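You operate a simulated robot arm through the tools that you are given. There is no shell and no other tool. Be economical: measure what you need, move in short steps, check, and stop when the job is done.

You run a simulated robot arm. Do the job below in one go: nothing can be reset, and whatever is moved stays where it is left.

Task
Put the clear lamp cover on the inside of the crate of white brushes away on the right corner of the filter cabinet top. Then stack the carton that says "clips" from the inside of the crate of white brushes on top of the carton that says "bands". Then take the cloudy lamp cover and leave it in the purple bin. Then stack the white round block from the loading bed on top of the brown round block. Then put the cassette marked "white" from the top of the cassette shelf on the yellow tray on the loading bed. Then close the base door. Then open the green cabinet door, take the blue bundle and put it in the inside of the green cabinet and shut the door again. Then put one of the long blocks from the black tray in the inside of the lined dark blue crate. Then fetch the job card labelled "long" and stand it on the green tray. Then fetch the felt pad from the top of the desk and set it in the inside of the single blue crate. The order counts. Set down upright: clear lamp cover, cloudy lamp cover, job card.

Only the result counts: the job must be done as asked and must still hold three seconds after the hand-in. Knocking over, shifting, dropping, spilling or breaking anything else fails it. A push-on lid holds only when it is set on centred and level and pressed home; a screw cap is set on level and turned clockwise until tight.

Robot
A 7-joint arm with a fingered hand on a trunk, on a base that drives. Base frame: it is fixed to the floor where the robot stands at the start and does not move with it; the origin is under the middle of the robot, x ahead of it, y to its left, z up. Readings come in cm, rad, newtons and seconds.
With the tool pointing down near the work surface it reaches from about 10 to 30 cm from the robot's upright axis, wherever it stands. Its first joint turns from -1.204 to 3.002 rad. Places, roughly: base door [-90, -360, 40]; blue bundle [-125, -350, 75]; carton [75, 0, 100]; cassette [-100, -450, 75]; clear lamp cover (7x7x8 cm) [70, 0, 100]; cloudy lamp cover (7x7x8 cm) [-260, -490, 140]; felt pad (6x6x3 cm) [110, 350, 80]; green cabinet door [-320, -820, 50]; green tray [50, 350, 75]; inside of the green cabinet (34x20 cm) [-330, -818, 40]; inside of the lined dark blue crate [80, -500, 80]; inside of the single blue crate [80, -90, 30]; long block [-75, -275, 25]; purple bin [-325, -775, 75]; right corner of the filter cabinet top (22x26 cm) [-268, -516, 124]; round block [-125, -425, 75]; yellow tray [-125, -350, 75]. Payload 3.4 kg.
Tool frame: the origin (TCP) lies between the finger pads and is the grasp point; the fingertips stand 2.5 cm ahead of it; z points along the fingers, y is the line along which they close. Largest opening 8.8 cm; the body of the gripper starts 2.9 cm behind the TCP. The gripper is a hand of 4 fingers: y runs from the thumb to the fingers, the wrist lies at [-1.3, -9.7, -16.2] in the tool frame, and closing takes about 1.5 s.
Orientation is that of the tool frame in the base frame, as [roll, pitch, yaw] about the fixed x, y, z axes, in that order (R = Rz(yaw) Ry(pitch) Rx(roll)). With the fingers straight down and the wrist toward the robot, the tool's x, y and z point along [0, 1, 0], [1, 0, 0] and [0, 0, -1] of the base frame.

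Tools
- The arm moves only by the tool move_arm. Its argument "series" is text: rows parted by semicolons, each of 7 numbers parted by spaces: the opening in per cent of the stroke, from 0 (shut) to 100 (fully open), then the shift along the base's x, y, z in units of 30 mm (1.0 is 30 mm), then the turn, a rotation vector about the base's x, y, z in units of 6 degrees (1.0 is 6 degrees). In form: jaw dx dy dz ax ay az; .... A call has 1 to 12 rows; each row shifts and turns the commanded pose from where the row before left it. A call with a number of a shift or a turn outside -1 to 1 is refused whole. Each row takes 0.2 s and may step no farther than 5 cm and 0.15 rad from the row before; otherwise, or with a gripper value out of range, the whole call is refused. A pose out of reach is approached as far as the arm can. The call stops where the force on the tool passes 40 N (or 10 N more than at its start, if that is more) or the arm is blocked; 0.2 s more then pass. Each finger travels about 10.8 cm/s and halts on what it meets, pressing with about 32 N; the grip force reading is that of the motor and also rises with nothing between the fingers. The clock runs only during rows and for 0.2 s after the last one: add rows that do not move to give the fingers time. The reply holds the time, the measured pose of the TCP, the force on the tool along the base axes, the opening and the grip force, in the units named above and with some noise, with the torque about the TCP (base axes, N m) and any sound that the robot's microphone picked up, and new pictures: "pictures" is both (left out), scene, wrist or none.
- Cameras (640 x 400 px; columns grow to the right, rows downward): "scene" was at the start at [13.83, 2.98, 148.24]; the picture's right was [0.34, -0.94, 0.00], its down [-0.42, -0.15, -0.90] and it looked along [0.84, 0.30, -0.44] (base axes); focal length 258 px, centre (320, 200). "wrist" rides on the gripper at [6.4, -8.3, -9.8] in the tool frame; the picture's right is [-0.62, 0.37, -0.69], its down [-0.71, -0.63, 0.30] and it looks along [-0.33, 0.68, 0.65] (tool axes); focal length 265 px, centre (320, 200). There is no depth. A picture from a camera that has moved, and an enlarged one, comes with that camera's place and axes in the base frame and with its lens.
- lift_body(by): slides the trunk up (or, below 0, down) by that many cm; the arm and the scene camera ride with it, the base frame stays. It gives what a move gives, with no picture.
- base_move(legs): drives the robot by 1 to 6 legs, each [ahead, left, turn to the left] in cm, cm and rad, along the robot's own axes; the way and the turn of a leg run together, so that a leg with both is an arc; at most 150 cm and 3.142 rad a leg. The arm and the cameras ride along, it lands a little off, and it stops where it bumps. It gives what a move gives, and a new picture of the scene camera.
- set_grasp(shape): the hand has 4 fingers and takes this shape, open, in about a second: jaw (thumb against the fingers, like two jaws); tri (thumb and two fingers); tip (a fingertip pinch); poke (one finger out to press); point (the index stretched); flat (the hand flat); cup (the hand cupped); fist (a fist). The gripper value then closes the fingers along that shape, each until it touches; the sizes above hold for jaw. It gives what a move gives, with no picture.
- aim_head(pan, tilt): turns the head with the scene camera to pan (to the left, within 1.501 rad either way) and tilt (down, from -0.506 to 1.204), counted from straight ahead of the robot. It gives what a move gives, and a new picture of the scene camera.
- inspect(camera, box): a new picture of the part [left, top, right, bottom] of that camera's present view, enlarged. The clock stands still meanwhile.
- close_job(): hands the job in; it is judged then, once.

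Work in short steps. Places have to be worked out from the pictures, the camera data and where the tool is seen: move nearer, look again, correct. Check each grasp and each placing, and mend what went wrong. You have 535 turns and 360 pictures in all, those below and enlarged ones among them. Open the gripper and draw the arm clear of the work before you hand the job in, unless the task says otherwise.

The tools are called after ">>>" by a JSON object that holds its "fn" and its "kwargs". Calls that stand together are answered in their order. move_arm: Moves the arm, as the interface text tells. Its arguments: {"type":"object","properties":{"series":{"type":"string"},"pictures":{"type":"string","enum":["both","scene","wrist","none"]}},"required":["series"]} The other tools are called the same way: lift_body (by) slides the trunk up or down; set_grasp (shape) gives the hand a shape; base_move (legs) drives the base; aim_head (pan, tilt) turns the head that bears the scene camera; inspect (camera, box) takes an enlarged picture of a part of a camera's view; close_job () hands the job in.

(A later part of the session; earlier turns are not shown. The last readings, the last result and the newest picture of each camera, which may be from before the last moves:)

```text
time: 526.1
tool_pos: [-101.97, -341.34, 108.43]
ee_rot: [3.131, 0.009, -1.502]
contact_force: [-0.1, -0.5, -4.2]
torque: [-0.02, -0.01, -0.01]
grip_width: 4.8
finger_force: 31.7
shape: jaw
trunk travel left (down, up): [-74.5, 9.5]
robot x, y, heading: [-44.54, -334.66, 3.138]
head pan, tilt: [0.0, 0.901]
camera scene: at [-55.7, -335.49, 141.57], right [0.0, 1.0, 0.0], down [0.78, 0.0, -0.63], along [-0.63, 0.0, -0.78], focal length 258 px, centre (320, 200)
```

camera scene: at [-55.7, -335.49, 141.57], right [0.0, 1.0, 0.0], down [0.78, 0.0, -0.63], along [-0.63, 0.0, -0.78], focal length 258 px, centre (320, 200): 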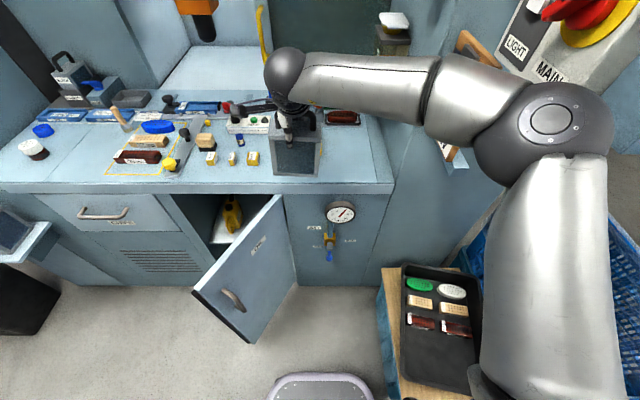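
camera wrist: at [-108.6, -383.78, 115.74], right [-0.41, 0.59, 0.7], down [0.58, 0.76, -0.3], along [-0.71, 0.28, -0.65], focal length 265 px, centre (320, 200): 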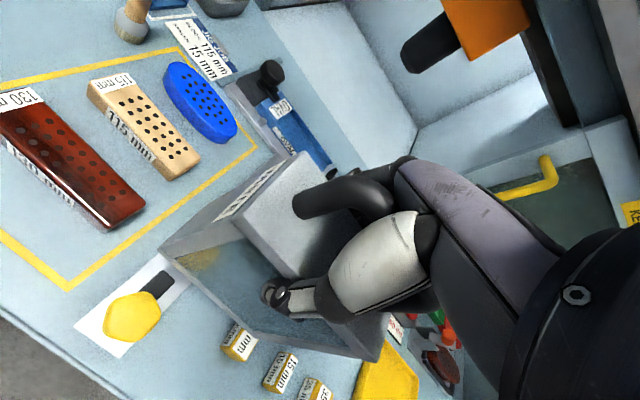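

I extend a further ~9 cm so the elbow moves inward before driving.

>>> {"fn": "move_arm", "kwargs": {"series": "42 -1 0 0 0 0 0;42 -1 0 0 0 0 0;42 -0.5 0 0 0 0 0", "pictures": "none"}}

>>> {"fn": "base_move", "kwargs": {"legs": [[8, -1, 0]]}}

```text
time: 526.9
tool_pos: [-109.85, -340.37, 108.13]
ee_rot: [3.14, 0.001, -1.507]
contact_force: [-0.8, 1.2, -4.6]
torque: [-0.04, -0.02, 0.01]
grip_width: 4.79
finger_force: 32.5
shape: jaw
trunk travel left (down, up): [-74.5, 9.5]
robot x, y, heading: [-43.56, -334.95, 3.134]
head pan, tilt: [0.0, 0.901]
```

```text
time: 528.0
tool_pos: [-117.58, -339.51, 108.21]
ee_rot: [3.139, 0.002, -1.506]
contact_force: [0.2, -0.8, -4.2]
torque: [-0.04, -0.04, 0.01]
grip_width: 4.82
finger_force: 32.0
shape: jaw
trunk travel left (down, up): [-74.5, 9.5]
robot x, y, heading: [-52.17, -333.61, 3.135]
head pan, tilt: [0.0, 0.901]
camera scene: at [-64.36, -333.64, 141.47], right [0.0, 1.0, 0.0], down [0.78, 0.0, -0.62], along [-0.62, 0.0, -0.78], focal length 258 px, centre (320, 200)
```

scene: 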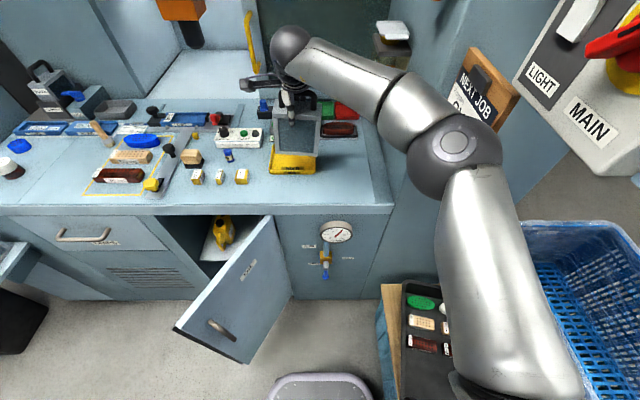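

I drive 4 cm more and shift the hand slightly left.

>>> {"fn": "base_move", "kwargs": {"legs": [[4, 1, 0]]}}

>>> {"fn": "move_arm", "kwargs": {"series": "42 -0.2 -0.1 -0.8 0 0 0;42 -0.2 0 -0.8 0 0 0", "pictures": "both"}}

>>> {"fn": "inspect", "kwargs": {"camera": "scene", "box": [220, 80, 380, 200]}}

```text
time: 528.9
tool_pos: [-121.46, -340.61, 108.23]
ee_rot: [3.137, 0.002, -1.505]
contact_force: [-0.3, -0.1, -4.3]
torque: [-0.02, 0.0, 0.01]
grip_width: 4.79
finger_force: 32.2
shape: jaw
trunk travel left (down, up): [-74.5, 9.5]
robot x, y, heading: [-55.77, -334.71, 3.135]
head pan, tilt: [0.0, 0.901]
camera scene: at [-68.29, -334.66, 141.47], right [0.0, 1.0, 0.0], down [0.78, 0.0, -0.62], along [-0.62, 0.0, -0.78], focal length 258 px, centre (320, 200)
```

scene: 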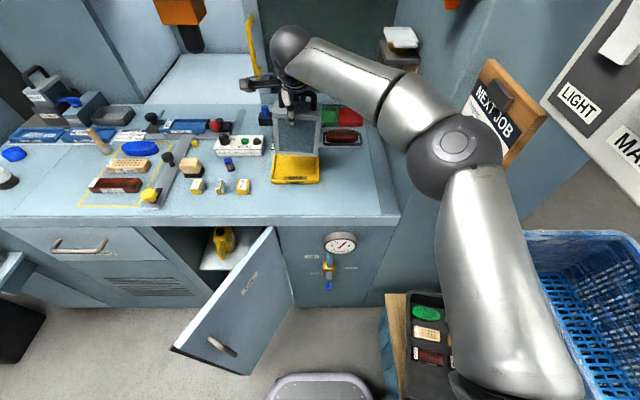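

```text
time: 529.5
tool_pos: [-122.95, -340.86, 103.19]
ee_rot: [3.137, 0.001, -1.504]
contact_force: [-0.3, -0.2, -3.1]
torque: [-0.01, 0.0, -0.01]
grip_width: 4.83
finger_force: 32.2
shape: jaw
trunk travel left (down, up): [-74.5, 9.5]
robot x, y, heading: [-55.78, -334.43, 3.138]
head pan, tilt: [0.0, 0.901]
camera scene: at [-68.4, -334.62, 141.46], right [0.0, 1.0, 0.0], down [0.78, 0.0, -0.62], along [-0.62, 0.0, -0.78], focal length 258 px, centre (320, 200)
camera wrist: at [-114.09, -346.77, 113.06], right [-0.41, 0.59, 0.7], down [0.58, 0.75, -0.31], along [-0.71, 0.28, -0.65], focal length 265 px, centre (320, 200)
```

scene: 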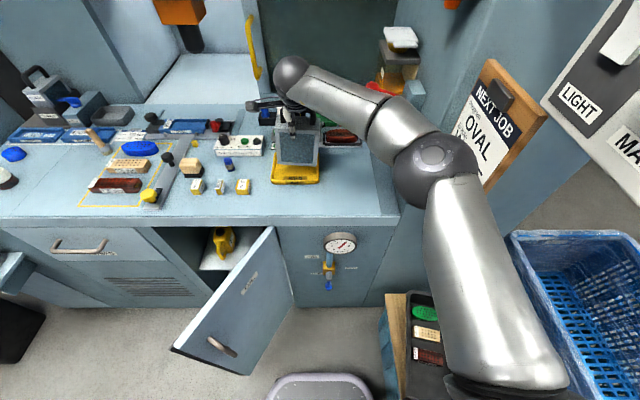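
wrist: 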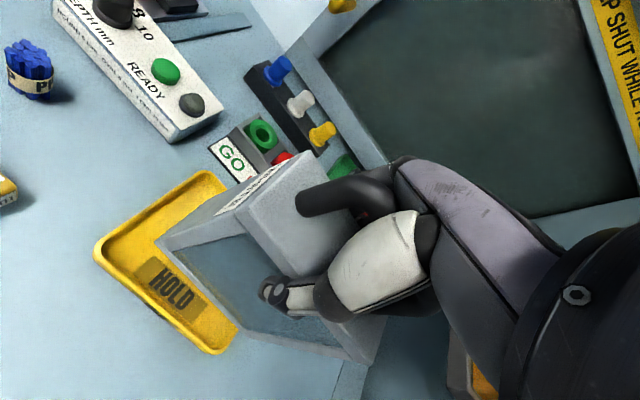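

```text
3.33 times, centred on (300, 140) of scene
camera zoom: at [-68.4, -334.62, 141.46], right [0.0, 1.0, 0.0], down [0.78, 0.0, -0.62], along [-0.62, 0.0, -0.78], focal length 859 px, centre (387, 400)
```

zoom: 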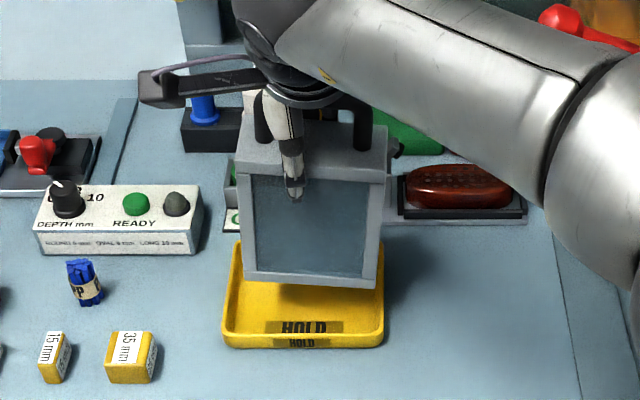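

Cassette is nearly over the tray centre (−125.3, −341.7). I shift (−1.5, −0.9), straighten, and lower.

>>> {"fn": "move_arm", "kwargs": {"series": "42 -0.5 -0.3 0 0 0 -0.6;42 0 0 -0.8 0 0 0;42 0 0 -0.8 0 0 0;42 0 0 -0.3 0 0 0", "pictures": "none"}}

>>> {"fn": "inspect", "kwargs": {"camera": "scene", "box": [220, 80, 380, 200]}}

```text
time: 530.5
tool_pos: [-124.13, -341.62, 97.88]
ee_rot: [3.135, 0.002, -1.567]
contact_force: [-0.8, -0.3, -2.1]
torque: [-0.01, -0.01, -0.02]
grip_width: 4.83
finger_force: 32.1
shape: jaw
trunk travel left (down, up): [-74.5, 9.5]
robot x, y, heading: [-56.04, -334.47, 3.139]
head pan, tilt: [0.0, 0.901]
```

```text
3.33 times, centred on (300, 140) of scene
camera zoom: at [-68.22, -334.63, 141.49], right [0.0, 1.0, 0.0], down [0.78, 0.0, -0.62], along [-0.62, 0.0, -0.78], focal length 859 px, centre (387, 400)
```

zoom: 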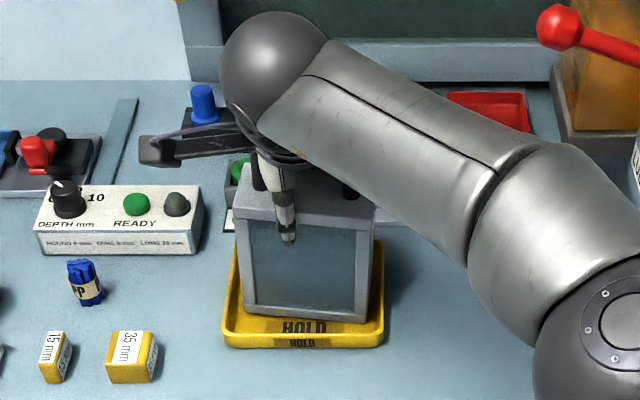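

Inside the tray outline. I lower to contact.

>>> {"fn": "move_arm", "kwargs": {"series": "42 0 0 -0.2 0 0 0;42 0 0 -0.15 0 0 0;42 0 0 -0.12 0 0 0;42 0 0 -0.1 0 0 0;42 0 0 -0.1 0 0 0", "pictures": "none"}}

```text
time: 531.4
tool_pos: [-124.31, -341.74, 97.2]
ee_rot: [3.114, -0.005, -1.568]
contact_force: [1.1, -0.9, 20.3]
torque: [-0.09, -0.81, 0.01]
grip_width: 4.85
finger_force: 32.4
shape: jaw
trunk travel left (down, up): [-74.5, 9.5]
robot x, y, heading: [-55.58, -334.62, 3.136]
head pan, tilt: [0.0, 0.901]
stopped in row 4: the force on the tool passed its limit at 42 N (the readings are from after the stop); the commanded pose is now the measured one
```

Contact. I ease up a hair and open gradually.

>>> {"fn": "move_arm", "kwargs": {"series": "42 0 0 0.05 0 0 0;50 0 0 0 0 0 0;58 0 0 0 0 0 0;66 0 0 0 0 0 0;75 0 0 0 0 0 0;85 0 0 0 0 0 0;95 0 0 0 0 0 0", "pictures": "wrist"}}

>>> {"fn": "inspect", "kwargs": {"camera": "scene", "box": [220, 80, 380, 200]}}

```text
time: 533.0
tool_pos: [-124.35, -341.75, 97.02]
ee_rot: [3.122, 0.0, -1.569]
contact_force: [-3.0, -1.1, 8.7]
torque: [-0.04, -0.09, -0.01]
grip_width: 8.34
finger_force: 0.1
shape: jaw
trunk travel left (down, up): [-74.5, 9.5]
robot x, y, heading: [-55.77, -334.42, 3.138]
head pan, tilt: [0.0, 0.901]
camera wrist: at [-115.78, -348.17, 106.58], right [-0.36, 0.62, 0.7], down [0.62, 0.72, -0.32], along [-0.7, 0.32, -0.64], focal length 265 px, centre (320, 200)
```

wrist: 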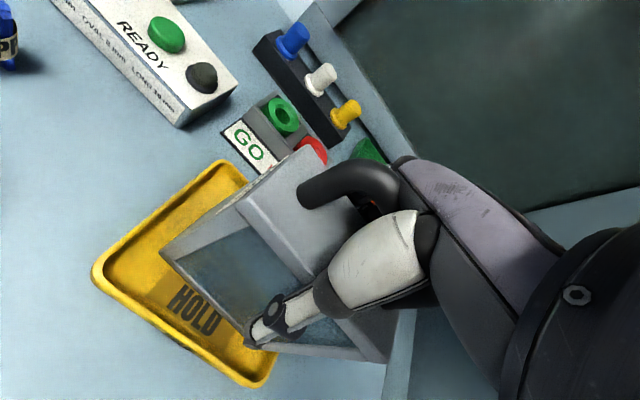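

```text
3.33 times, centred on (300, 140) of scene
camera zoom: at [-68.04, -334.62, 141.5], right [0.0, 1.0, 0.0], down [0.78, 0.0, -0.62], along [-0.62, 0.0, -0.78], focal length 859 px, centre (387, 400)
```

zoom: 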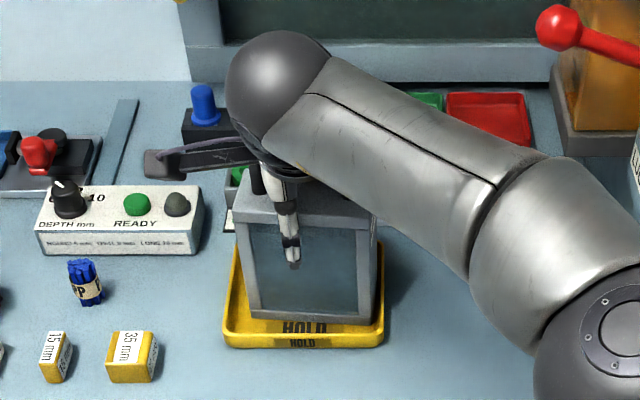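

Released. I rise straight up slowly.

>>> {"fn": "move_arm", "kwargs": {"series": "100 0 0 0.2 0 0 0;100 0 0 0.5 0 0 0;100 0 0 0.8 0 0 0;100 0 0 1 0 0 0;100 0 0 1 0 0 0", "pictures": "wrist"}}

>>> {"fn": "inspect", "kwargs": {"camera": "scene", "box": [160, 60, 400, 240]}}

```text
time: 534.2
tool_pos: [-124.31, -341.85, 107.28]
ee_rot: [3.123, -0.001, -1.566]
contact_force: [-0.4, -1.0, -0.2]
torque: [0.01, -0.02, -0.01]
grip_width: 8.77
finger_force: 0.1
shape: jaw
trunk travel left (down, up): [-74.5, 9.5]
robot x, y, heading: [-55.74, -334.38, 3.141]
head pan, tilt: [0.0, 0.901]
camera wrist: at [-115.77, -348.2, 117.08], right [-0.36, 0.62, 0.7], down [0.62, 0.72, -0.32], along [-0.7, 0.32, -0.64], focal length 265 px, centre (320, 200)
```

wrist: 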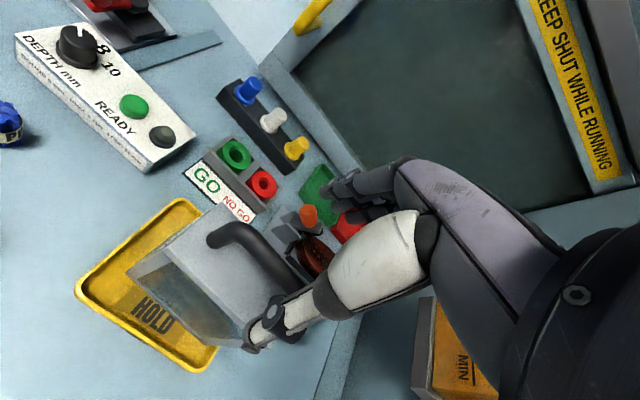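

```text
2.22 times, centred on (280, 150) of scene
camera zoom: at [-68.13, -334.7, 141.49], right [0.0, 1.0, 0.0], down [0.78, 0.0, -0.62], along [-0.62, 0.0, -0.78], focal length 573 px, centre (409, 311)
```

zoom: 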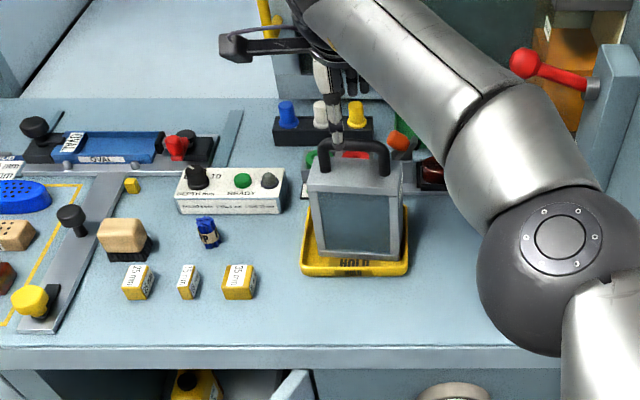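

The cassette stands on the yellow tray. Next, close the base door: I raise the hand, back up, and strafe left to face the door.

>>> {"fn": "move_arm", "kwargs": {"series": "100 0 0 1 0 0 0;100 1 0 0.3 0 0 0;100 1 0 0 0 0 0;100 1 0 0 0 0 0;100 1 0 0 0 0 0;100 1 0 0 0 0 0", "pictures": "none"}}

>>> {"fn": "base_move", "kwargs": {"legs": [[-14, 0, 0], [0, 32, 0]]}}

>>> {"fn": "lift_body", "kwargs": {"by": -40}}

>>> {"fn": "aim_head", "kwargs": {"pan": -0.1, "tilt": 0.8}}

```text
time: 535.8
tool_pos: [-109.25, -344.63, 110.17]
ee_rot: [-3.14, 0.019, -1.552]
contact_force: [0.5, 1.0, 0.0]
torque: [-0.01, -0.02, 0.01]
grip_width: 8.78
finger_force: 0.1
shape: jaw
trunk travel left (down, up): [-74.5, 9.5]
robot x, y, heading: [-55.6, -335.12, -3.142]
head pan, tilt: [0.0, 0.901]
stopped in row 6: the arm was blocked; the commanded pose is now the measured one
```

```text
time: 538.9
tool_pos: [-95.34, -373.94, 110.88]
ee_rot: [3.135, 0.002, -1.567]
contact_force: [0.2, 0.2, 0.6]
torque: [0.02, -0.01, 0.01]
grip_width: 8.77
finger_force: 0.0
shape: jaw
trunk travel left (down, up): [-74.5, 9.5]
robot x, y, heading: [-41.81, -366.73, 3.134]
head pan, tilt: [0.0, 0.901]
camera scene: at [-54.34, -366.77, 141.48], right [0.01, 1.0, 0.0], down [0.78, 0.0, -0.62], along [-0.62, 0.0, -0.78], focal length 258 px, centre (320, 200)
```

scene: 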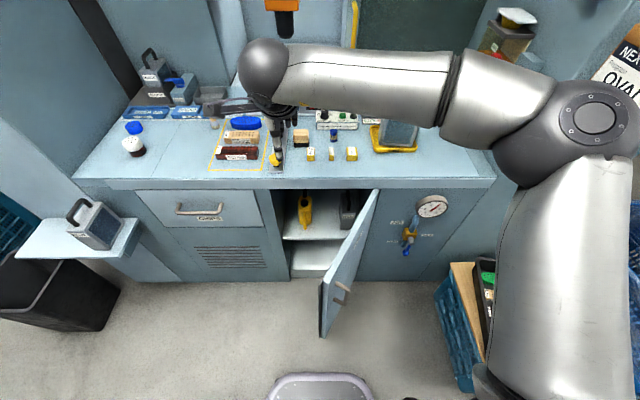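

```text
time: 542.7
tool_pos: [-95.4, -373.69, 71.09]
ee_rot: [3.133, 0.002, -1.567]
contact_force: [-0.4, -0.4, -0.1]
torque: [0.02, 0.03, -0.03]
grip_width: 8.78
finger_force: 0.1
shape: jaw
trunk travel left (down, up): [-34.5, 49.5]
robot x, y, heading: [-41.77, -366.87, 3.133]
head pan, tilt: [0.0, 0.901]
```

```text
time: 543.4
tool_pos: [-95.35, -373.87, 70.97]
ee_rot: [3.134, 0.001, -1.567]
contact_force: [-0.3, 0.7, -0.5]
torque: [-0.02, 0.01, 0.01]
grip_width: 8.78
finger_force: 0.0
shape: jaw
trunk travel left (down, up): [-34.5, 49.5]
robot x, y, heading: [-41.95, -366.72, 3.135]
head pan, tilt: [-0.099, 0.799]
camera scene: at [-54.81, -365.92, 102.27], right [0.1, 0.99, 0.0], down [0.71, -0.08, -0.7], along [-0.69, 0.07, -0.72], focal length 258 px, centre (320, 200)
```

scene: 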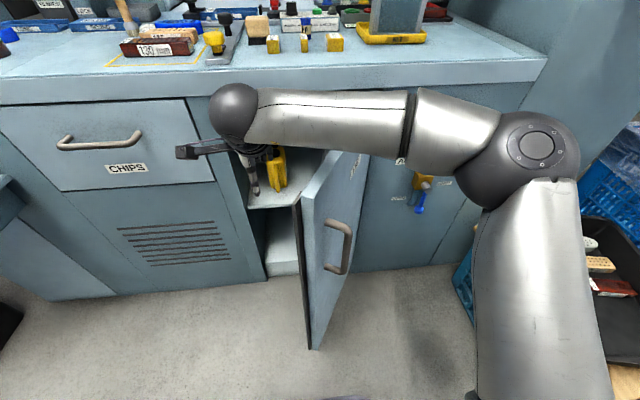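

The hand came down on the inner side of the door. I raise the trunk 22 cm, move the hand to the door's outer side, then lower again.

>>> {"fn": "lift_body", "kwargs": {"by": 22}}

>>> {"fn": "move_arm", "kwargs": {"series": "0 1 0.3 0 0 0 0;0 1 0.5 0 0 0 0;0 1 0.8 0 0 0 0;0 0.8 1 0 0 0 0;0 0.5 1 0 0 0 0;0 0 1 0 0 0 0;0 0 1 0 0 0 0;0 0 1 0 0 0 0", "pictures": "scene"}}

```text
time: 545.7
tool_pos: [-95.3, -373.82, 93.03]
ee_rot: [3.134, 0.0, -1.568]
contact_force: [0.6, -0.2, 0.1]
torque: [0.0, -0.01, 0.01]
grip_width: 8.77
finger_force: 0.0
shape: jaw
trunk travel left (down, up): [-56.5, 27.5]
robot x, y, heading: [-41.92, -366.83, 3.139]
head pan, tilt: [-0.099, 0.799]
```

```text
time: 547.5
tool_pos: [-82.49, -354.07, 92.92]
ee_rot: [3.131, 0.0, -1.566]
contact_force: [0.4, -0.2, 0.0]
torque: [-0.03, -0.02, 0.0]
grip_width: 0.0
finger_force: 32.3
shape: jaw
trunk travel left (down, up): [-56.5, 27.5]
robot x, y, heading: [-41.97, -366.43, 3.137]
head pan, tilt: [-0.099, 0.799]
camera scene: at [-54.79, -365.83, 124.28], right [0.11, 0.99, 0.0], down [0.71, -0.08, -0.7], along [-0.69, 0.07, -0.72], focal length 258 px, centre (320, 200)
```

scene: 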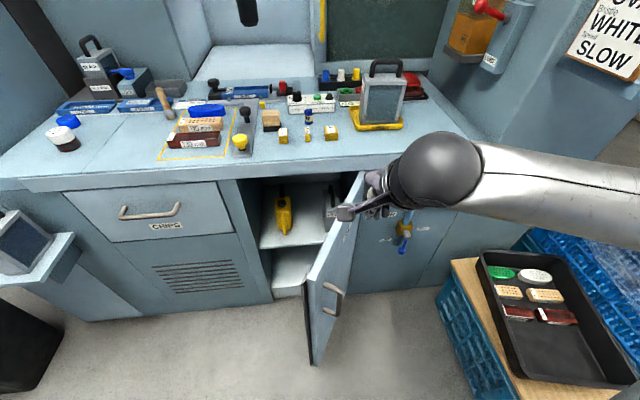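

Now on the outer side, 11 cm from the leaf. I lower 27 cm.

>>> {"fn": "lift_body", "kwargs": {"by": -27}}

>>> {"fn": "move_arm", "kwargs": {"series": "0 -0.2 -0.5 0 0 0 0;0 -0.3 -0.5 0 0 0 0;0 -0.3 -0.5 0 0 0 0", "pictures": "scene"}}

```text
time: 550.3
tool_pos: [-82.48, -354.17, 65.96]
ee_rot: [3.133, -0.001, -1.567]
contact_force: [-0.7, 0.6, 0.1]
torque: [-0.03, -0.02, -0.02]
grip_width: 0.0
finger_force: 31.8
shape: jaw
trunk travel left (down, up): [-29.5, 54.5]
robot x, y, heading: [-41.89, -366.67, 3.133]
head pan, tilt: [-0.099, 0.799]
```

```text
time: 551.1
tool_pos: [-84.86, -358.66, 65.96]
ee_rot: [3.131, 0.001, -1.566]
contact_force: [-0.3, 0.5, -0.1]
torque: [-0.01, -0.01, -0.01]
grip_width: 0.0
finger_force: 32.1
shape: jaw
trunk travel left (down, up): [-29.5, 54.5]
robot x, y, heading: [-41.84, -366.65, 3.134]
head pan, tilt: [-0.099, 0.799]
camera scene: at [-54.8, -365.92, 97.28], right [0.11, 0.99, 0.0], down [0.71, -0.08, -0.7], along [-0.69, 0.07, -0.72], focal length 258 px, centre (320, 200)
```

scene: 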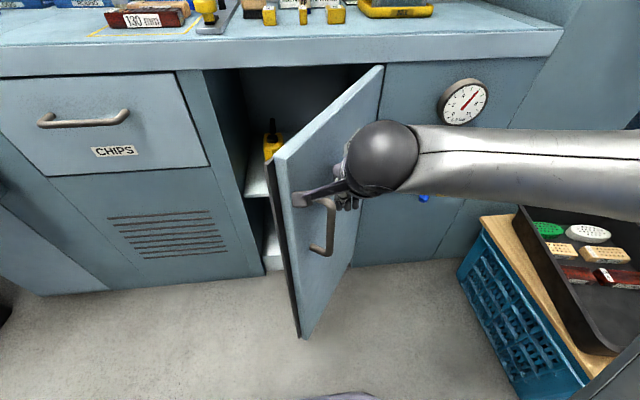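

Positioned. I push toward the leaf in small steps along the closing arc.

>>> {"fn": "move_arm", "kwargs": {"series": "0 -0.3 -0.45 0 0 0 0;0 -0.3 -0.45 0 0 0 0;0 -0.35 -0.42 0 0 0 0;0 -0.4 -0.38 0 0 0 0;0 -0.45 -0.35 0 0 0 0;0 -0.5 -0.3 0 0 0 0", "pictures": "scene"}}

```text
time: 552.5
tool_pos: [-91.71, -365.73, 65.85]
ee_rot: [3.132, 0.001, -1.568]
contact_force: [0.0, 0.6, 0.0]
torque: [-0.01, 0.01, 0.0]
grip_width: 0.03
finger_force: 31.7
shape: jaw
trunk travel left (down, up): [-29.5, 54.5]
robot x, y, heading: [-42.3, -366.79, 3.136]
head pan, tilt: [-0.099, 0.799]
camera scene: at [-54.81, -365.92, 97.28], right [0.11, 0.99, 0.0], down [0.71, -0.08, -0.7], along [-0.69, 0.07, -0.72], focal length 258 px, centre (320, 200)
```

scene: 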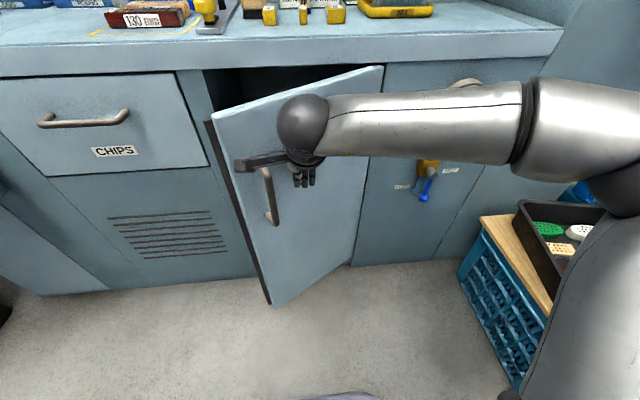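

The door is closing. I continue.

>>> {"fn": "move_arm", "kwargs": {"series": "0 -0.55 -0.3 0 0 0 0;0 -0.55 -0.3 0 0 0 0;0 -0.6 -0.2 0 0 0 0;0 -0.6 -0.15 0 0 0 0;0 -0.6 -0.1 0 0 0 0", "pictures": "scene"}}

```text
time: 553.7
tool_pos: [-100.28, -368.83, 65.85]
ee_rot: [3.133, -0.001, -1.566]
contact_force: [0.9, -0.1, 0.5]
torque: [-0.02, -0.02, -0.02]
grip_width: 0.01
finger_force: 32.2
shape: jaw
trunk travel left (down, up): [-29.5, 54.5]
robot x, y, heading: [-42.01, -366.7, 3.139]
head pan, tilt: [-0.099, 0.799]
camera scene: at [-54.82, -365.92, 97.27], right [0.11, 0.99, 0.0], down [0.71, -0.08, -0.7], along [-0.69, 0.07, -0.72], focal length 258 px, centre (320, 200)
```

scene: 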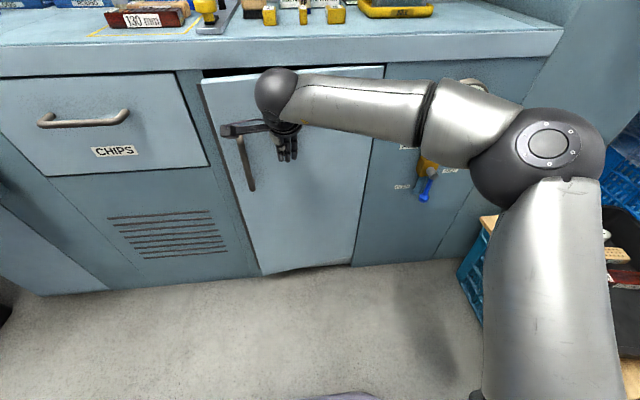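

Nearly shut. I push on in small steps until it stops.

>>> {"fn": "move_arm", "kwargs": {"series": "0 -0.4 0 0 0 0 0;0 -0.4 0 0 0 0 0;0 -0.3 0 0 0 0 0;0 -0.3 0 0 0 0 0", "pictures": "scene"}}

```text
time: 554.7
tool_pos: [-104.71, -368.81, 65.89]
ee_rot: [3.133, 0.002, -1.565]
contact_force: [6.8, 0.4, -1.0]
torque: [-0.06, 0.3, -0.11]
grip_width: 0.0
finger_force: 32.2
shape: jaw
trunk travel left (down, up): [-29.5, 54.5]
robot x, y, heading: [-41.64, -366.56, 3.133]
head pan, tilt: [-0.099, 0.799]
camera scene: at [-54.73, -365.9, 97.28], right [0.11, 0.99, 0.0], down [0.71, -0.08, -0.7], along [-0.69, 0.07, -0.72], focal length 258 px, centre (320, 200)
```

scene: 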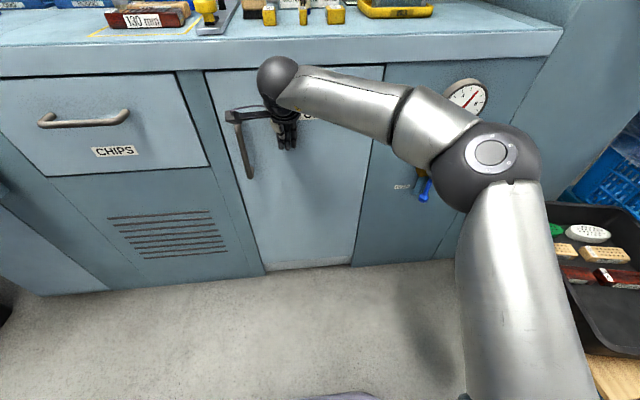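

Contact force rising. I press gently a bit more.

>>> {"fn": "move_arm", "kwargs": {"series": "0 -0.15 0 0 0 0 0;0 -0.15 0 0 0 0 0;0 -0.1 0 0 0 0 0", "pictures": "none"}}

>>> {"fn": "inspect", "kwargs": {"camera": "scene", "box": [180, 40, 420, 290]}}

```text
time: 555.2
tool_pos: [-104.67, -368.84, 65.96]
ee_rot: [3.14, 0.0, -1.567]
contact_force: [19.7, 3.5, 4.2]
torque: [-0.22, 1.19, -0.31]
grip_width: 0.0
finger_force: 32.3
shape: jaw
trunk travel left (down, up): [-29.5, 54.5]
robot x, y, heading: [-41.95, -366.7, 3.135]
head pan, tilt: [-0.099, 0.799]
stopped in row 2: the force on the tool passed its limit at 46 N (the readings are from after the stop); the commanded pose is now the measured one
```

```text
1.60 times, centred on (300, 165) of scene
camera zoom: at [-54.37, -365.82, 97.34], right [0.11, 0.99, 0.0], down [0.71, -0.08, -0.7], along [-0.7, 0.07, -0.71], focal length 412 px, centre (352, 256)
```

zoom: 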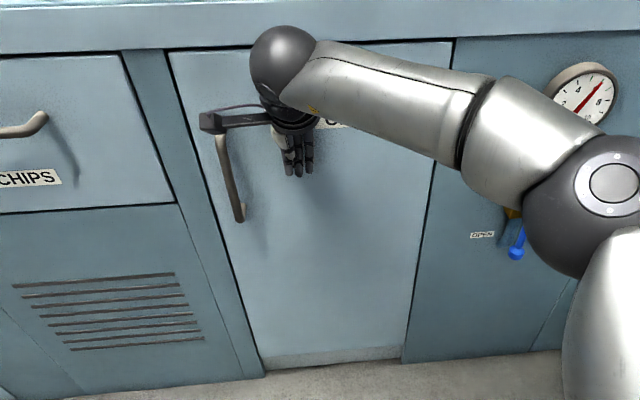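

The door is flush and stopped at 46 N. I draw the hand straight back and check it stays shut.

>>> {"fn": "move_arm", "kwargs": {"series": "0 0.5 0 0 0 0 0;0 1 0 0 0 0 0;0 1 0 0 0 0 0;0 1 0 0 0 0 0;0 1 0 0 0 0 0", "pictures": "none"}}

>>> {"fn": "lift_body", "kwargs": {"by": 40}}

>>> {"fn": "aim_head", "kwargs": {"pan": 0, "tilt": 0.8}}

```text
time: 556.4
tool_pos: [-91.39, -368.9, 65.69]
ee_rot: [-3.141, 0.003, -1.565]
contact_force: [0.7, 0.5, 0.6]
torque: [-0.02, -0.05, 0.01]
grip_width: 0.02
finger_force: 32.0
shape: jaw
trunk travel left (down, up): [-29.5, 54.5]
robot x, y, heading: [-42.3, -366.48, 3.133]
head pan, tilt: [-0.099, 0.799]
```

```text
time: 560.2
tool_pos: [-91.44, -368.92, 105.65]
ee_rot: [-3.141, 0.004, -1.565]
contact_force: [-0.1, 0.2, -0.1]
torque: [-0.01, 0.04, 0.02]
grip_width: 0.01
finger_force: 31.8
shape: jaw
trunk travel left (down, up): [-69.5, 14.5]
robot x, y, heading: [-41.68, -366.69, 3.142]
head pan, tilt: [-0.099, 0.799]
```

```text
time: 560.9
tool_pos: [-91.51, -368.84, 105.76]
ee_rot: [3.141, 0.003, -1.565]
contact_force: [0.3, 0.2, -0.7]
torque: [-0.04, 0.01, 0.01]
grip_width: 0.0
finger_force: 32.3
shape: jaw
trunk travel left (down, up): [-69.5, 14.5]
robot x, y, heading: [-42.09, -366.69, 3.134]
head pan, tilt: [0.0, 0.799]
camera scene: at [-54.78, -366.69, 137.28], right [0.01, 1.0, 0.0], down [0.72, -0.01, -0.7], along [-0.7, 0.0, -0.72], focal length 258 px, centre (320, 200)
```

scene: 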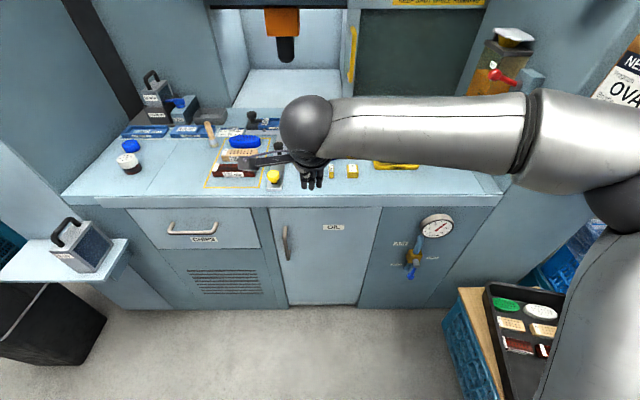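

The base door is shut. Next the green cabinet: I drive there to open its door first (south, then west).

>>> {"fn": "base_move", "kwargs": {"legs": [[0, 43, 0], [-37, 0, 0], [0, 0, 1.571], [100, 16, 0], [140, 0, 0], [64, 0, 0]]}}

>>> {"fn": "base_move", "kwargs": {"legs": [[0, 0, -1.571], [140, 0, 0], [118, 0, 0], [0, 95, 0]]}}

```text
time: 584.1
tool_pos: [-1.26, -768.72, 105.68]
ee_rot: [-3.139, 0.002, -0.039]
contact_force: [-0.2, 0.3, 1.0]
torque: [0.02, -0.03, 0.01]
grip_width: 0.0
finger_force: 32.0
shape: jaw
trunk travel left (down, up): [-69.5, 14.5]
robot x, y, heading: [-1.04, -719.13, -1.628]
head pan, tilt: [0.0, 0.799]
camera scene: at [-1.71, -732.35, 137.27], right [-1.0, 0.05, 0.0], down [0.04, 0.72, -0.7], along [-0.04, -0.7, -0.72], focal length 258 px, centre (320, 200)
```

scene: 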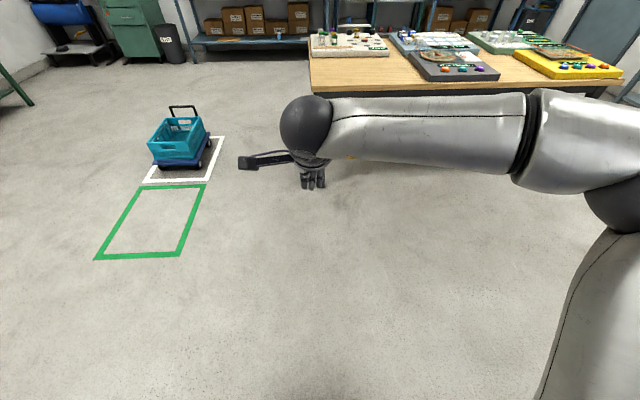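

```text
time: 605.1
tool_pos: [-314.71, -805.43, 105.69]
ee_rot: [-3.141, 0.004, -1.592]
contact_force: [0.6, -0.5, 0.1]
torque: [0.02, -0.01, 0.01]
grip_width: 0.0
finger_force: 32.4
shape: jaw
trunk travel left (down, up): [-69.5, 14.5]
robot x, y, heading: [-265.46, -804.56, 3.11]
head pan, tilt: [0.0, 0.799]
camera scene: at [-278.14, -804.25, 137.28], right [0.03, 1.0, 0.0], down [0.72, -0.02, -0.7], along [-0.7, 0.02, -0.72], focal length 258 px, centre (320, 200)
```

scene: 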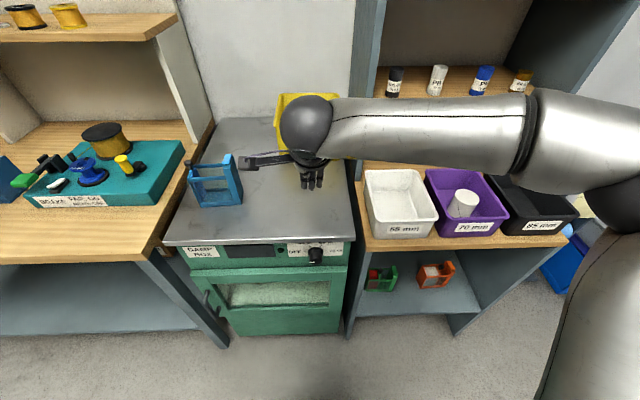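

I retract the hand, lower the trunk, and look at the green door.

>>> {"fn": "move_arm", "kwargs": {"series": "0 1 0 0 0 0 0;0 1 0 0 0 0 0;0 1 0 0 0 0 0;0 1 0 0 0 0 0;0 1 0 0 0 0 0", "pictures": "none"}}

>>> {"fn": "lift_body", "kwargs": {"by": -38}}

>>> {"fn": "aim_head", "kwargs": {"pan": 0.15, "tilt": 0.85}}

```text
time: 606.3
tool_pos: [-299.69, -805.37, 105.82]
ee_rot: [-3.141, 0.002, -1.591]
contact_force: [-0.4, -0.9, 1.1]
torque: [0.01, 0.05, -0.02]
grip_width: 0.0
finger_force: 31.8
shape: jaw
trunk travel left (down, up): [-69.5, 14.5]
robot x, y, heading: [-265.06, -804.61, 3.107]
head pan, tilt: [0.0, 0.799]
```

```text
time: 610.0
tool_pos: [-299.88, -805.41, 67.8]
ee_rot: [-3.141, 0.004, -1.59]
contact_force: [0.5, -0.9, -0.4]
torque: [0.0, -0.03, -0.01]
grip_width: 0.0
finger_force: 31.7
shape: jaw
trunk travel left (down, up): [-31.5, 52.5]
robot x, y, heading: [-265.11, -804.6, 3.111]
head pan, tilt: [0.0, 0.799]
```

```text
time: 610.7
tool_pos: [-299.81, -805.42, 67.77]
ee_rot: [-3.14, 0.004, -1.592]
contact_force: [0.1, 0.2, -0.3]
torque: [0.01, 0.02, -0.05]
grip_width: 0.0
finger_force: 32.3
shape: jaw
trunk travel left (down, up): [-31.5, 52.5]
robot x, y, heading: [-264.88, -804.54, 3.106]
head pan, tilt: [0.15, 0.85]
camera scene: at [-277.84, -805.4, 98.88], right [-0.12, 0.99, 0.0], down [0.75, 0.09, -0.66], along [-0.66, -0.08, -0.75], focal length 258 px, centre (320, 200)
```

scene: 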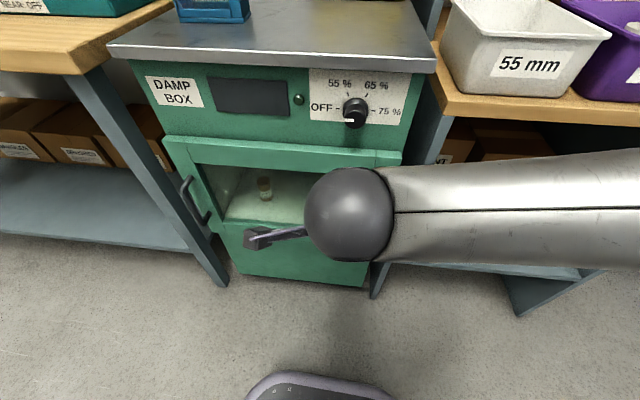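

Handle: vertical bar at (−312.5, −838.7), z 42–62; door y −840…−795, hinge on the right. I move to (−252, −843), outside the door's swing, and rotate the hand to point forward for gripping the bar.

>>> {"fn": "base_move", "kwargs": {"legs": [[-13, 0, 0.035], [0, 38, 0]]}}

>>> {"fn": "move_arm", "kwargs": {"series": "100 0 0 0 0.8 0.8 0.8;100 0 0 0 0.8 0.8 0.8;100 0 0 0 0.8 0.8 0.8;100 0 0 0 0.8 0.8 0.8;100 0 0 0 0.8 0.8 0.8;100 0 0 0 0.8 0.8 0.8;100 0 0 0 0.8 0.8 0.8;100 0 0 0 0.8 0.8 0.8", "pictures": "none"}}

```text
time: 614.0
tool_pos: [-286.78, -844.75, 67.77]
ee_rot: [3.14, 0.005, -1.558]
contact_force: [0.4, -0.3, -0.2]
torque: [-0.01, -0.02, 0.0]
grip_width: 0.02
finger_force: 32.1
shape: jaw
trunk travel left (down, up): [-31.5, 52.5]
robot x, y, heading: [-252.59, -842.66, -3.137]
head pan, tilt: [0.15, 0.85]
camera scene: at [-264.88, -844.01, 98.87], right [-0.15, 0.99, 0.0], down [0.74, 0.11, -0.66], along [-0.65, -0.1, -0.75], focal length 258 px, centre (320, 200)
```

scene: 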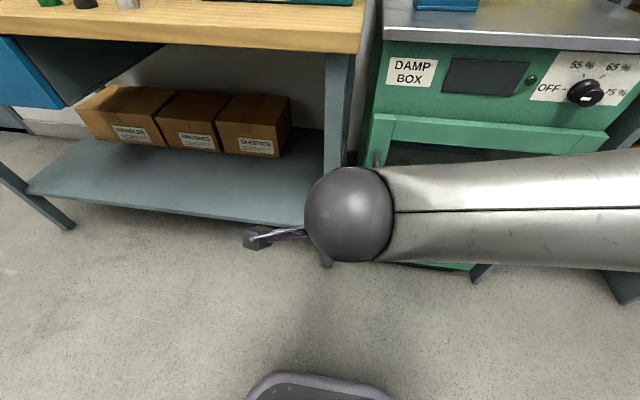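

```text
time: 615.8
tool_pos: [-288.79, -847.67, 68.98]
ee_rot: [2.651, 0.831, -1.052]
contact_force: [0.7, -0.4, 0.8]
torque: [0.0, -0.03, 0.01]
grip_width: 8.79
finger_force: 0.0
shape: jaw
out of reach, approached as far as the arm can: row 6, 7, 8
trunk travel left (down, up): [-31.5, 52.5]
robot x, y, heading: [-252.6, -842.48, -3.141]
head pan, tilt: [0.15, 0.85]
```

Rotation needs the hand further out. I back the base 9 cm and extend the hand while rotating.

>>> {"fn": "base_move", "kwargs": {"legs": [[-9, 0, 0]]}}

>>> {"fn": "move_arm", "kwargs": {"series": "100 -1 0.1 -0.2 0 0 0;100 -1 0.1 -0.2 0 0 0;100 -1 0.1 -0.2 0 0 0;100 -1 0 -0.2 0.6 0.6 0.6;100 -1 0 -0.2 0.8 0.8 0.8;100 -0.6 0 -0.2 0.8 0.8 0.8;100 0 0 -0.2 0.8 0.8 0.8;100 0 0 -0.2 0.8 0.8 0.8;100 0 0 -0.2 0.8 0.8 0.8;100 0 0 -0.2 0.8 0.8 0.8;100 0 0 -0.2 0.8 0.8 0.8", "pictures": "scene"}}

```text
time: 616.9
tool_pos: [-279.95, -847.54, 68.97]
ee_rot: [2.654, 0.828, -1.053]
contact_force: [-0.1, 0.2, 0.0]
torque: [0.02, -0.04, 0.01]
grip_width: 8.76
finger_force: 0.0
shape: jaw
trunk travel left (down, up): [-31.5, 52.5]
robot x, y, heading: [-243.37, -842.82, -3.145]
head pan, tilt: [0.15, 0.85]
camera scene: at [-255.91, -843.96, 98.88], right [-0.15, 0.99, 0.0], down [0.74, 0.11, -0.66], along [-0.65, -0.1, -0.75], focal length 258 px, centre (320, 200)
```

scene: 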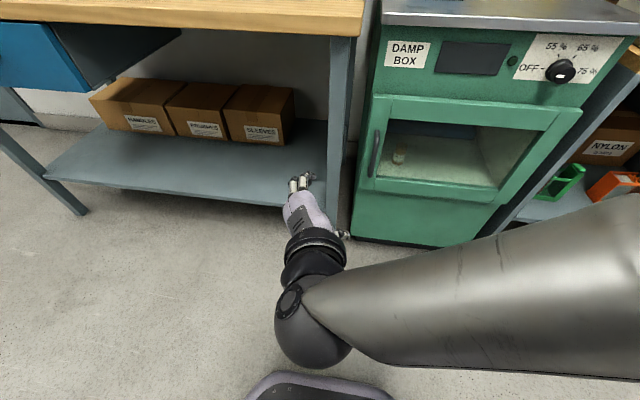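

```text
time: 619.2
tool_pos: [-297.23, -845.7, 64.17]
ee_rot: [-0.546, 1.423, 2.674]
contact_force: [-0.5, -0.2, -0.7]
torque: [0.02, -0.02, 0.02]
grip_width: 8.79
finger_force: 0.1
shape: jaw
trunk travel left (down, up): [-31.5, 52.5]
robot x, y, heading: [-243.38, -842.61, 3.141]
head pan, tilt: [0.15, 0.85]
camera scene: at [-255.96, -843.96, 98.87], right [-0.15, 0.99, 0.0], down [0.74, 0.11, -0.66], along [-0.65, -0.1, -0.75], focal length 258 px, centre (320, 200)
```

scene: 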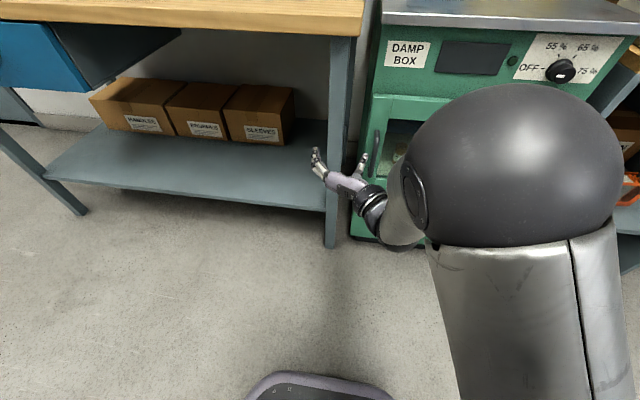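

The hand points forward. I bring it in front of the handle bar at (−312.5, −838, 53).

>>> {"fn": "move_arm", "kwargs": {"series": "100 0 0.64 -0.93 0 0 0;100 0 0.64 -0.93 0 0 0;100 0 0.64 -0.93 0 0 0;100 0 0.64 -0.93 0 0 0;100 -0.8 0 0 0 0 0;100 -0.8 0 0 0 0 0", "pictures": "both"}}

```text
time: 620.6
tool_pos: [-301.5, -838.86, 51.27]
ee_rot: [-0.873, 1.404, 2.376]
contact_force: [-0.4, -0.6, 0.7]
torque: [0.01, 0.01, 0.0]
grip_width: 8.79
finger_force: 0.0
shape: jaw
trunk travel left (down, up): [-31.5, 52.5]
robot x, y, heading: [-243.32, -842.48, -3.145]
head pan, tilt: [0.15, 0.85]
camera scene: at [-255.93, -843.96, 98.87], right [-0.15, 0.99, 0.0], down [0.74, 0.11, -0.66], along [-0.65, -0.1, -0.75], focal length 258 px, centre (320, 200)
camera wrist: at [-293.37, -828.88, 44.88], right [0.8, -0.36, 0.49], down [-0.28, 0.5, 0.82], along [-0.54, -0.79, 0.3], focal length 265 px, centre (320, 200)
```

scene: 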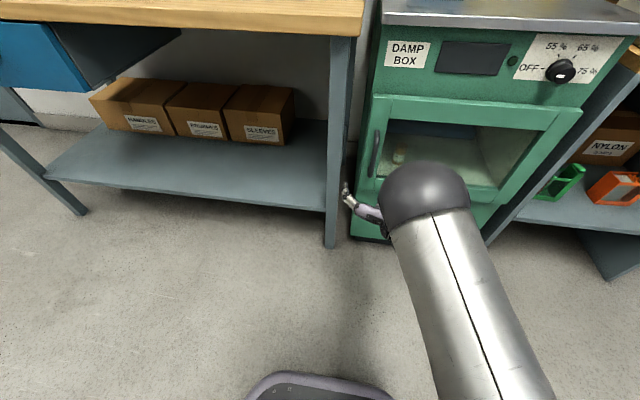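
wrist: 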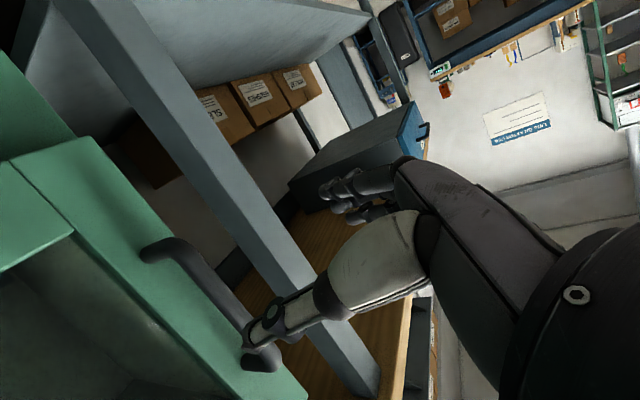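

The bar (z 47–60, y −837.5) lies between thumb and fingers. I adjust and move forward onto it.

>>> {"fn": "move_arm", "kwargs": {"series": "100 0 0.4 0.8 0 0 0;100 -0.8 0 0 0 0 0;100 -0.8 0 0 0 0 0;100 -0.8 0 0 0 0 0;100 -0.6 0 0 0 0 0;100 -0.3 0 0 0 0 0", "pictures": "wrist"}}

```text
time: 622.0
tool_pos: [-311.45, -837.78, 53.76]
ee_rot: [-0.882, 1.404, 2.367]
contact_force: [0.4, -0.1, 0.4]
torque: [0.01, 0.0, -0.01]
grip_width: 8.78
finger_force: 0.1
shape: jaw
trunk travel left (down, up): [-31.5, 52.5]
robot x, y, heading: [-243.58, -842.77, -3.141]
head pan, tilt: [0.15, 0.85]
camera wrist: at [-303.34, -827.82, 47.38], right [0.8, -0.36, 0.49], down [-0.28, 0.5, 0.82], along [-0.54, -0.79, 0.3], focal length 265 px, centre (320, 200)
```

wrist: 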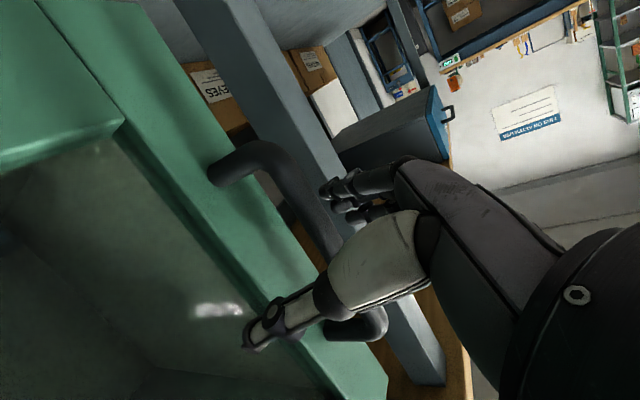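

The bar is between thumb and fingers. I close on it and pull gently.

>>> {"fn": "move_arm", "kwargs": {"series": "70 0 0 0 0 0 0;40 0 0 0 0 0 0;15 0 0 0 0 0 0;5 0 0 0 0 0 0;5 0 0 0 0 0 0;5 0.3 0 0 0 0 0;5 0.5 0.05 0 0 0 0", "pictures": "wrist"}}

```text
time: 623.6
tool_pos: [-309.03, -837.65, 53.67]
ee_rot: [-0.874, 1.403, 2.375]
contact_force: [-1.2, 0.7, -0.8]
torque: [-0.01, 0.0, 0.01]
grip_width: 0.46
finger_force: 0.1
shape: jaw
trunk travel left (down, up): [-31.5, 52.5]
robot x, y, heading: [-243.05, -842.9, 3.138]
head pan, tilt: [0.15, 0.85]
camera wrist: at [-300.87, -827.61, 47.31], right [0.8, -0.36, 0.49], down [-0.28, 0.51, 0.82], along [-0.54, -0.79, 0.3], focal length 265 px, centre (320, 200)
```

wrist: 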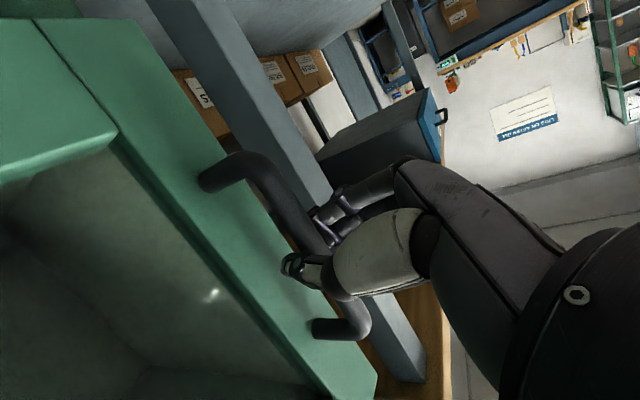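

It closed without the bar (0.46 cm). I reopen, go about 1.5 cm deeper than before, and close again.

>>> {"fn": "move_arm", "kwargs": {"series": "100 0 0 0 0 0 0;100 0 0 0 0 0 0;100 0 0 0 0 0 0;100 0 0 0 0 0 0;100 -0.5 0 0 0 0 0;100 -0.5 0.03 0 0 0 0;100 -0.25 0 0 0 0 0;100 -0.15 0 0 0 0 0", "pictures": "wrist"}}

```text
time: 625.5
tool_pos: [-313.22, -837.61, 53.46]
ee_rot: [-0.87, 1.403, 2.379]
contact_force: [2.1, -0.5, 0.2]
torque: [0.0, -0.03, -0.03]
grip_width: 8.79
finger_force: 0.0
shape: jaw
trunk travel left (down, up): [-31.5, 52.5]
robot x, y, heading: [-243.23, -842.64, -3.148]
head pan, tilt: [0.15, 0.85]
camera wrist: at [-305.04, -827.53, 47.19], right [0.8, -0.36, 0.49], down [-0.28, 0.5, 0.82], along [-0.54, -0.79, 0.3], focal length 265 px, centre (320, 200)
```

wrist: 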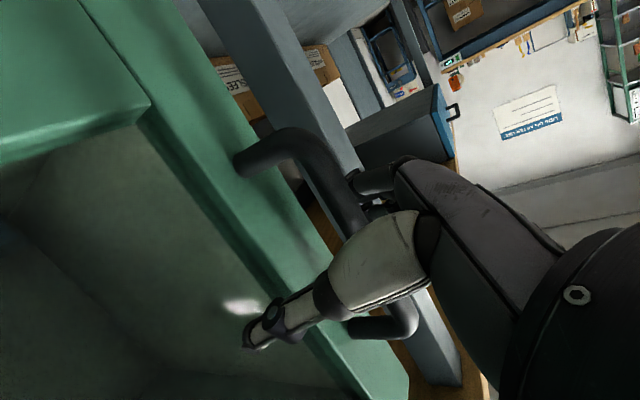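

Now deeper with slight contact at the door. I close fully and test.

>>> {"fn": "move_arm", "kwargs": {"series": "70 0 0 0 0 0 0;40 0 0 0 0 0 0;15 0 0 0 0 0 0;0 0 0 0 0 0 0;0 0 0 0 0 0 0;0 0 0 0 0 0 0", "pictures": "wrist"}}

```text
time: 626.9
tool_pos: [-313.01, -837.61, 53.49]
ee_rot: [-0.867, 1.401, 2.384]
contact_force: [31.1, -2.7, -6.7]
torque: [0.11, -0.11, 0.78]
grip_width: 3.91
finger_force: 32.0
shape: jaw
trunk travel left (down, up): [-31.5, 52.5]
robot x, y, heading: [-243.35, -842.63, -3.139]
head pan, tilt: [0.15, 0.85]
camera wrist: at [-304.89, -827.61, 47.23], right [0.8, -0.36, 0.49], down [-0.28, 0.5, 0.82], along [-0.54, -0.79, 0.3], focal length 265 px, centre (320, 200)
```

wrist: 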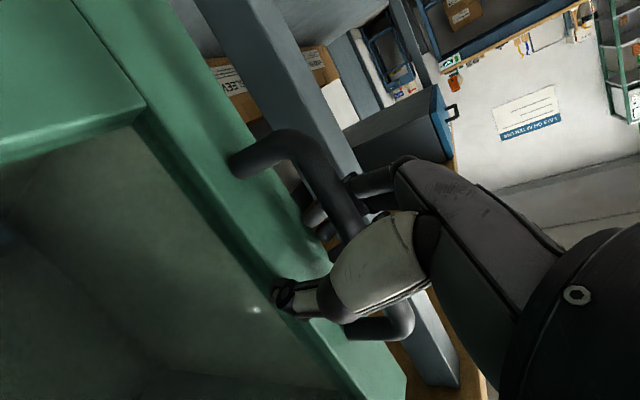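

The fingers are round the bar but touch the door. I retract slowly while they keep closing behind the bar.

>>> {"fn": "move_arm", "kwargs": {"series": "0 0.1 0 0 0 0 0;0 0.1 0 0 0 0 0;0 0.1 0 0 0 0 0;0 0.1 0 0 0 0 0;0 0.15 0 0 0 0 0;0 0.2 0 0 0 0 0;0 0.2 0 0 0 0 0", "pictures": "wrist"}}

```text
time: 628.5
tool_pos: [-310.24, -837.48, 53.62]
ee_rot: [-0.873, 1.402, 2.376]
contact_force: [-2.0, -2.1, 0.7]
torque: [-0.07, -0.1, 0.32]
grip_width: 3.22
finger_force: 32.4
shape: jaw
trunk travel left (down, up): [-31.5, 52.5]
robot x, y, heading: [-243.54, -842.83, -3.139]
head pan, tilt: [0.15, 0.85]
camera wrist: at [-302.21, -827.54, 47.31], right [0.8, -0.36, 0.49], down [-0.28, 0.51, 0.82], along [-0.54, -0.79, 0.3], focal length 265 px, centre (320, 200)
```

wrist: 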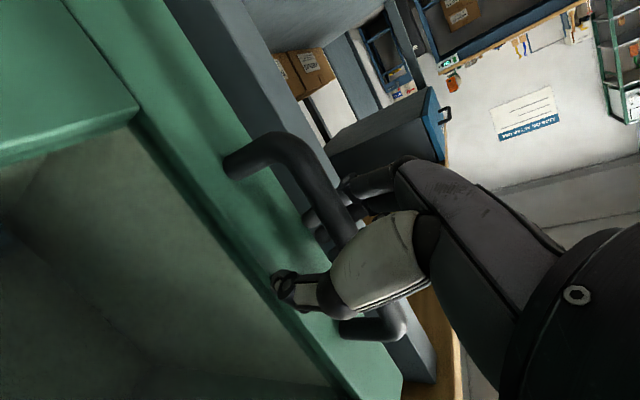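

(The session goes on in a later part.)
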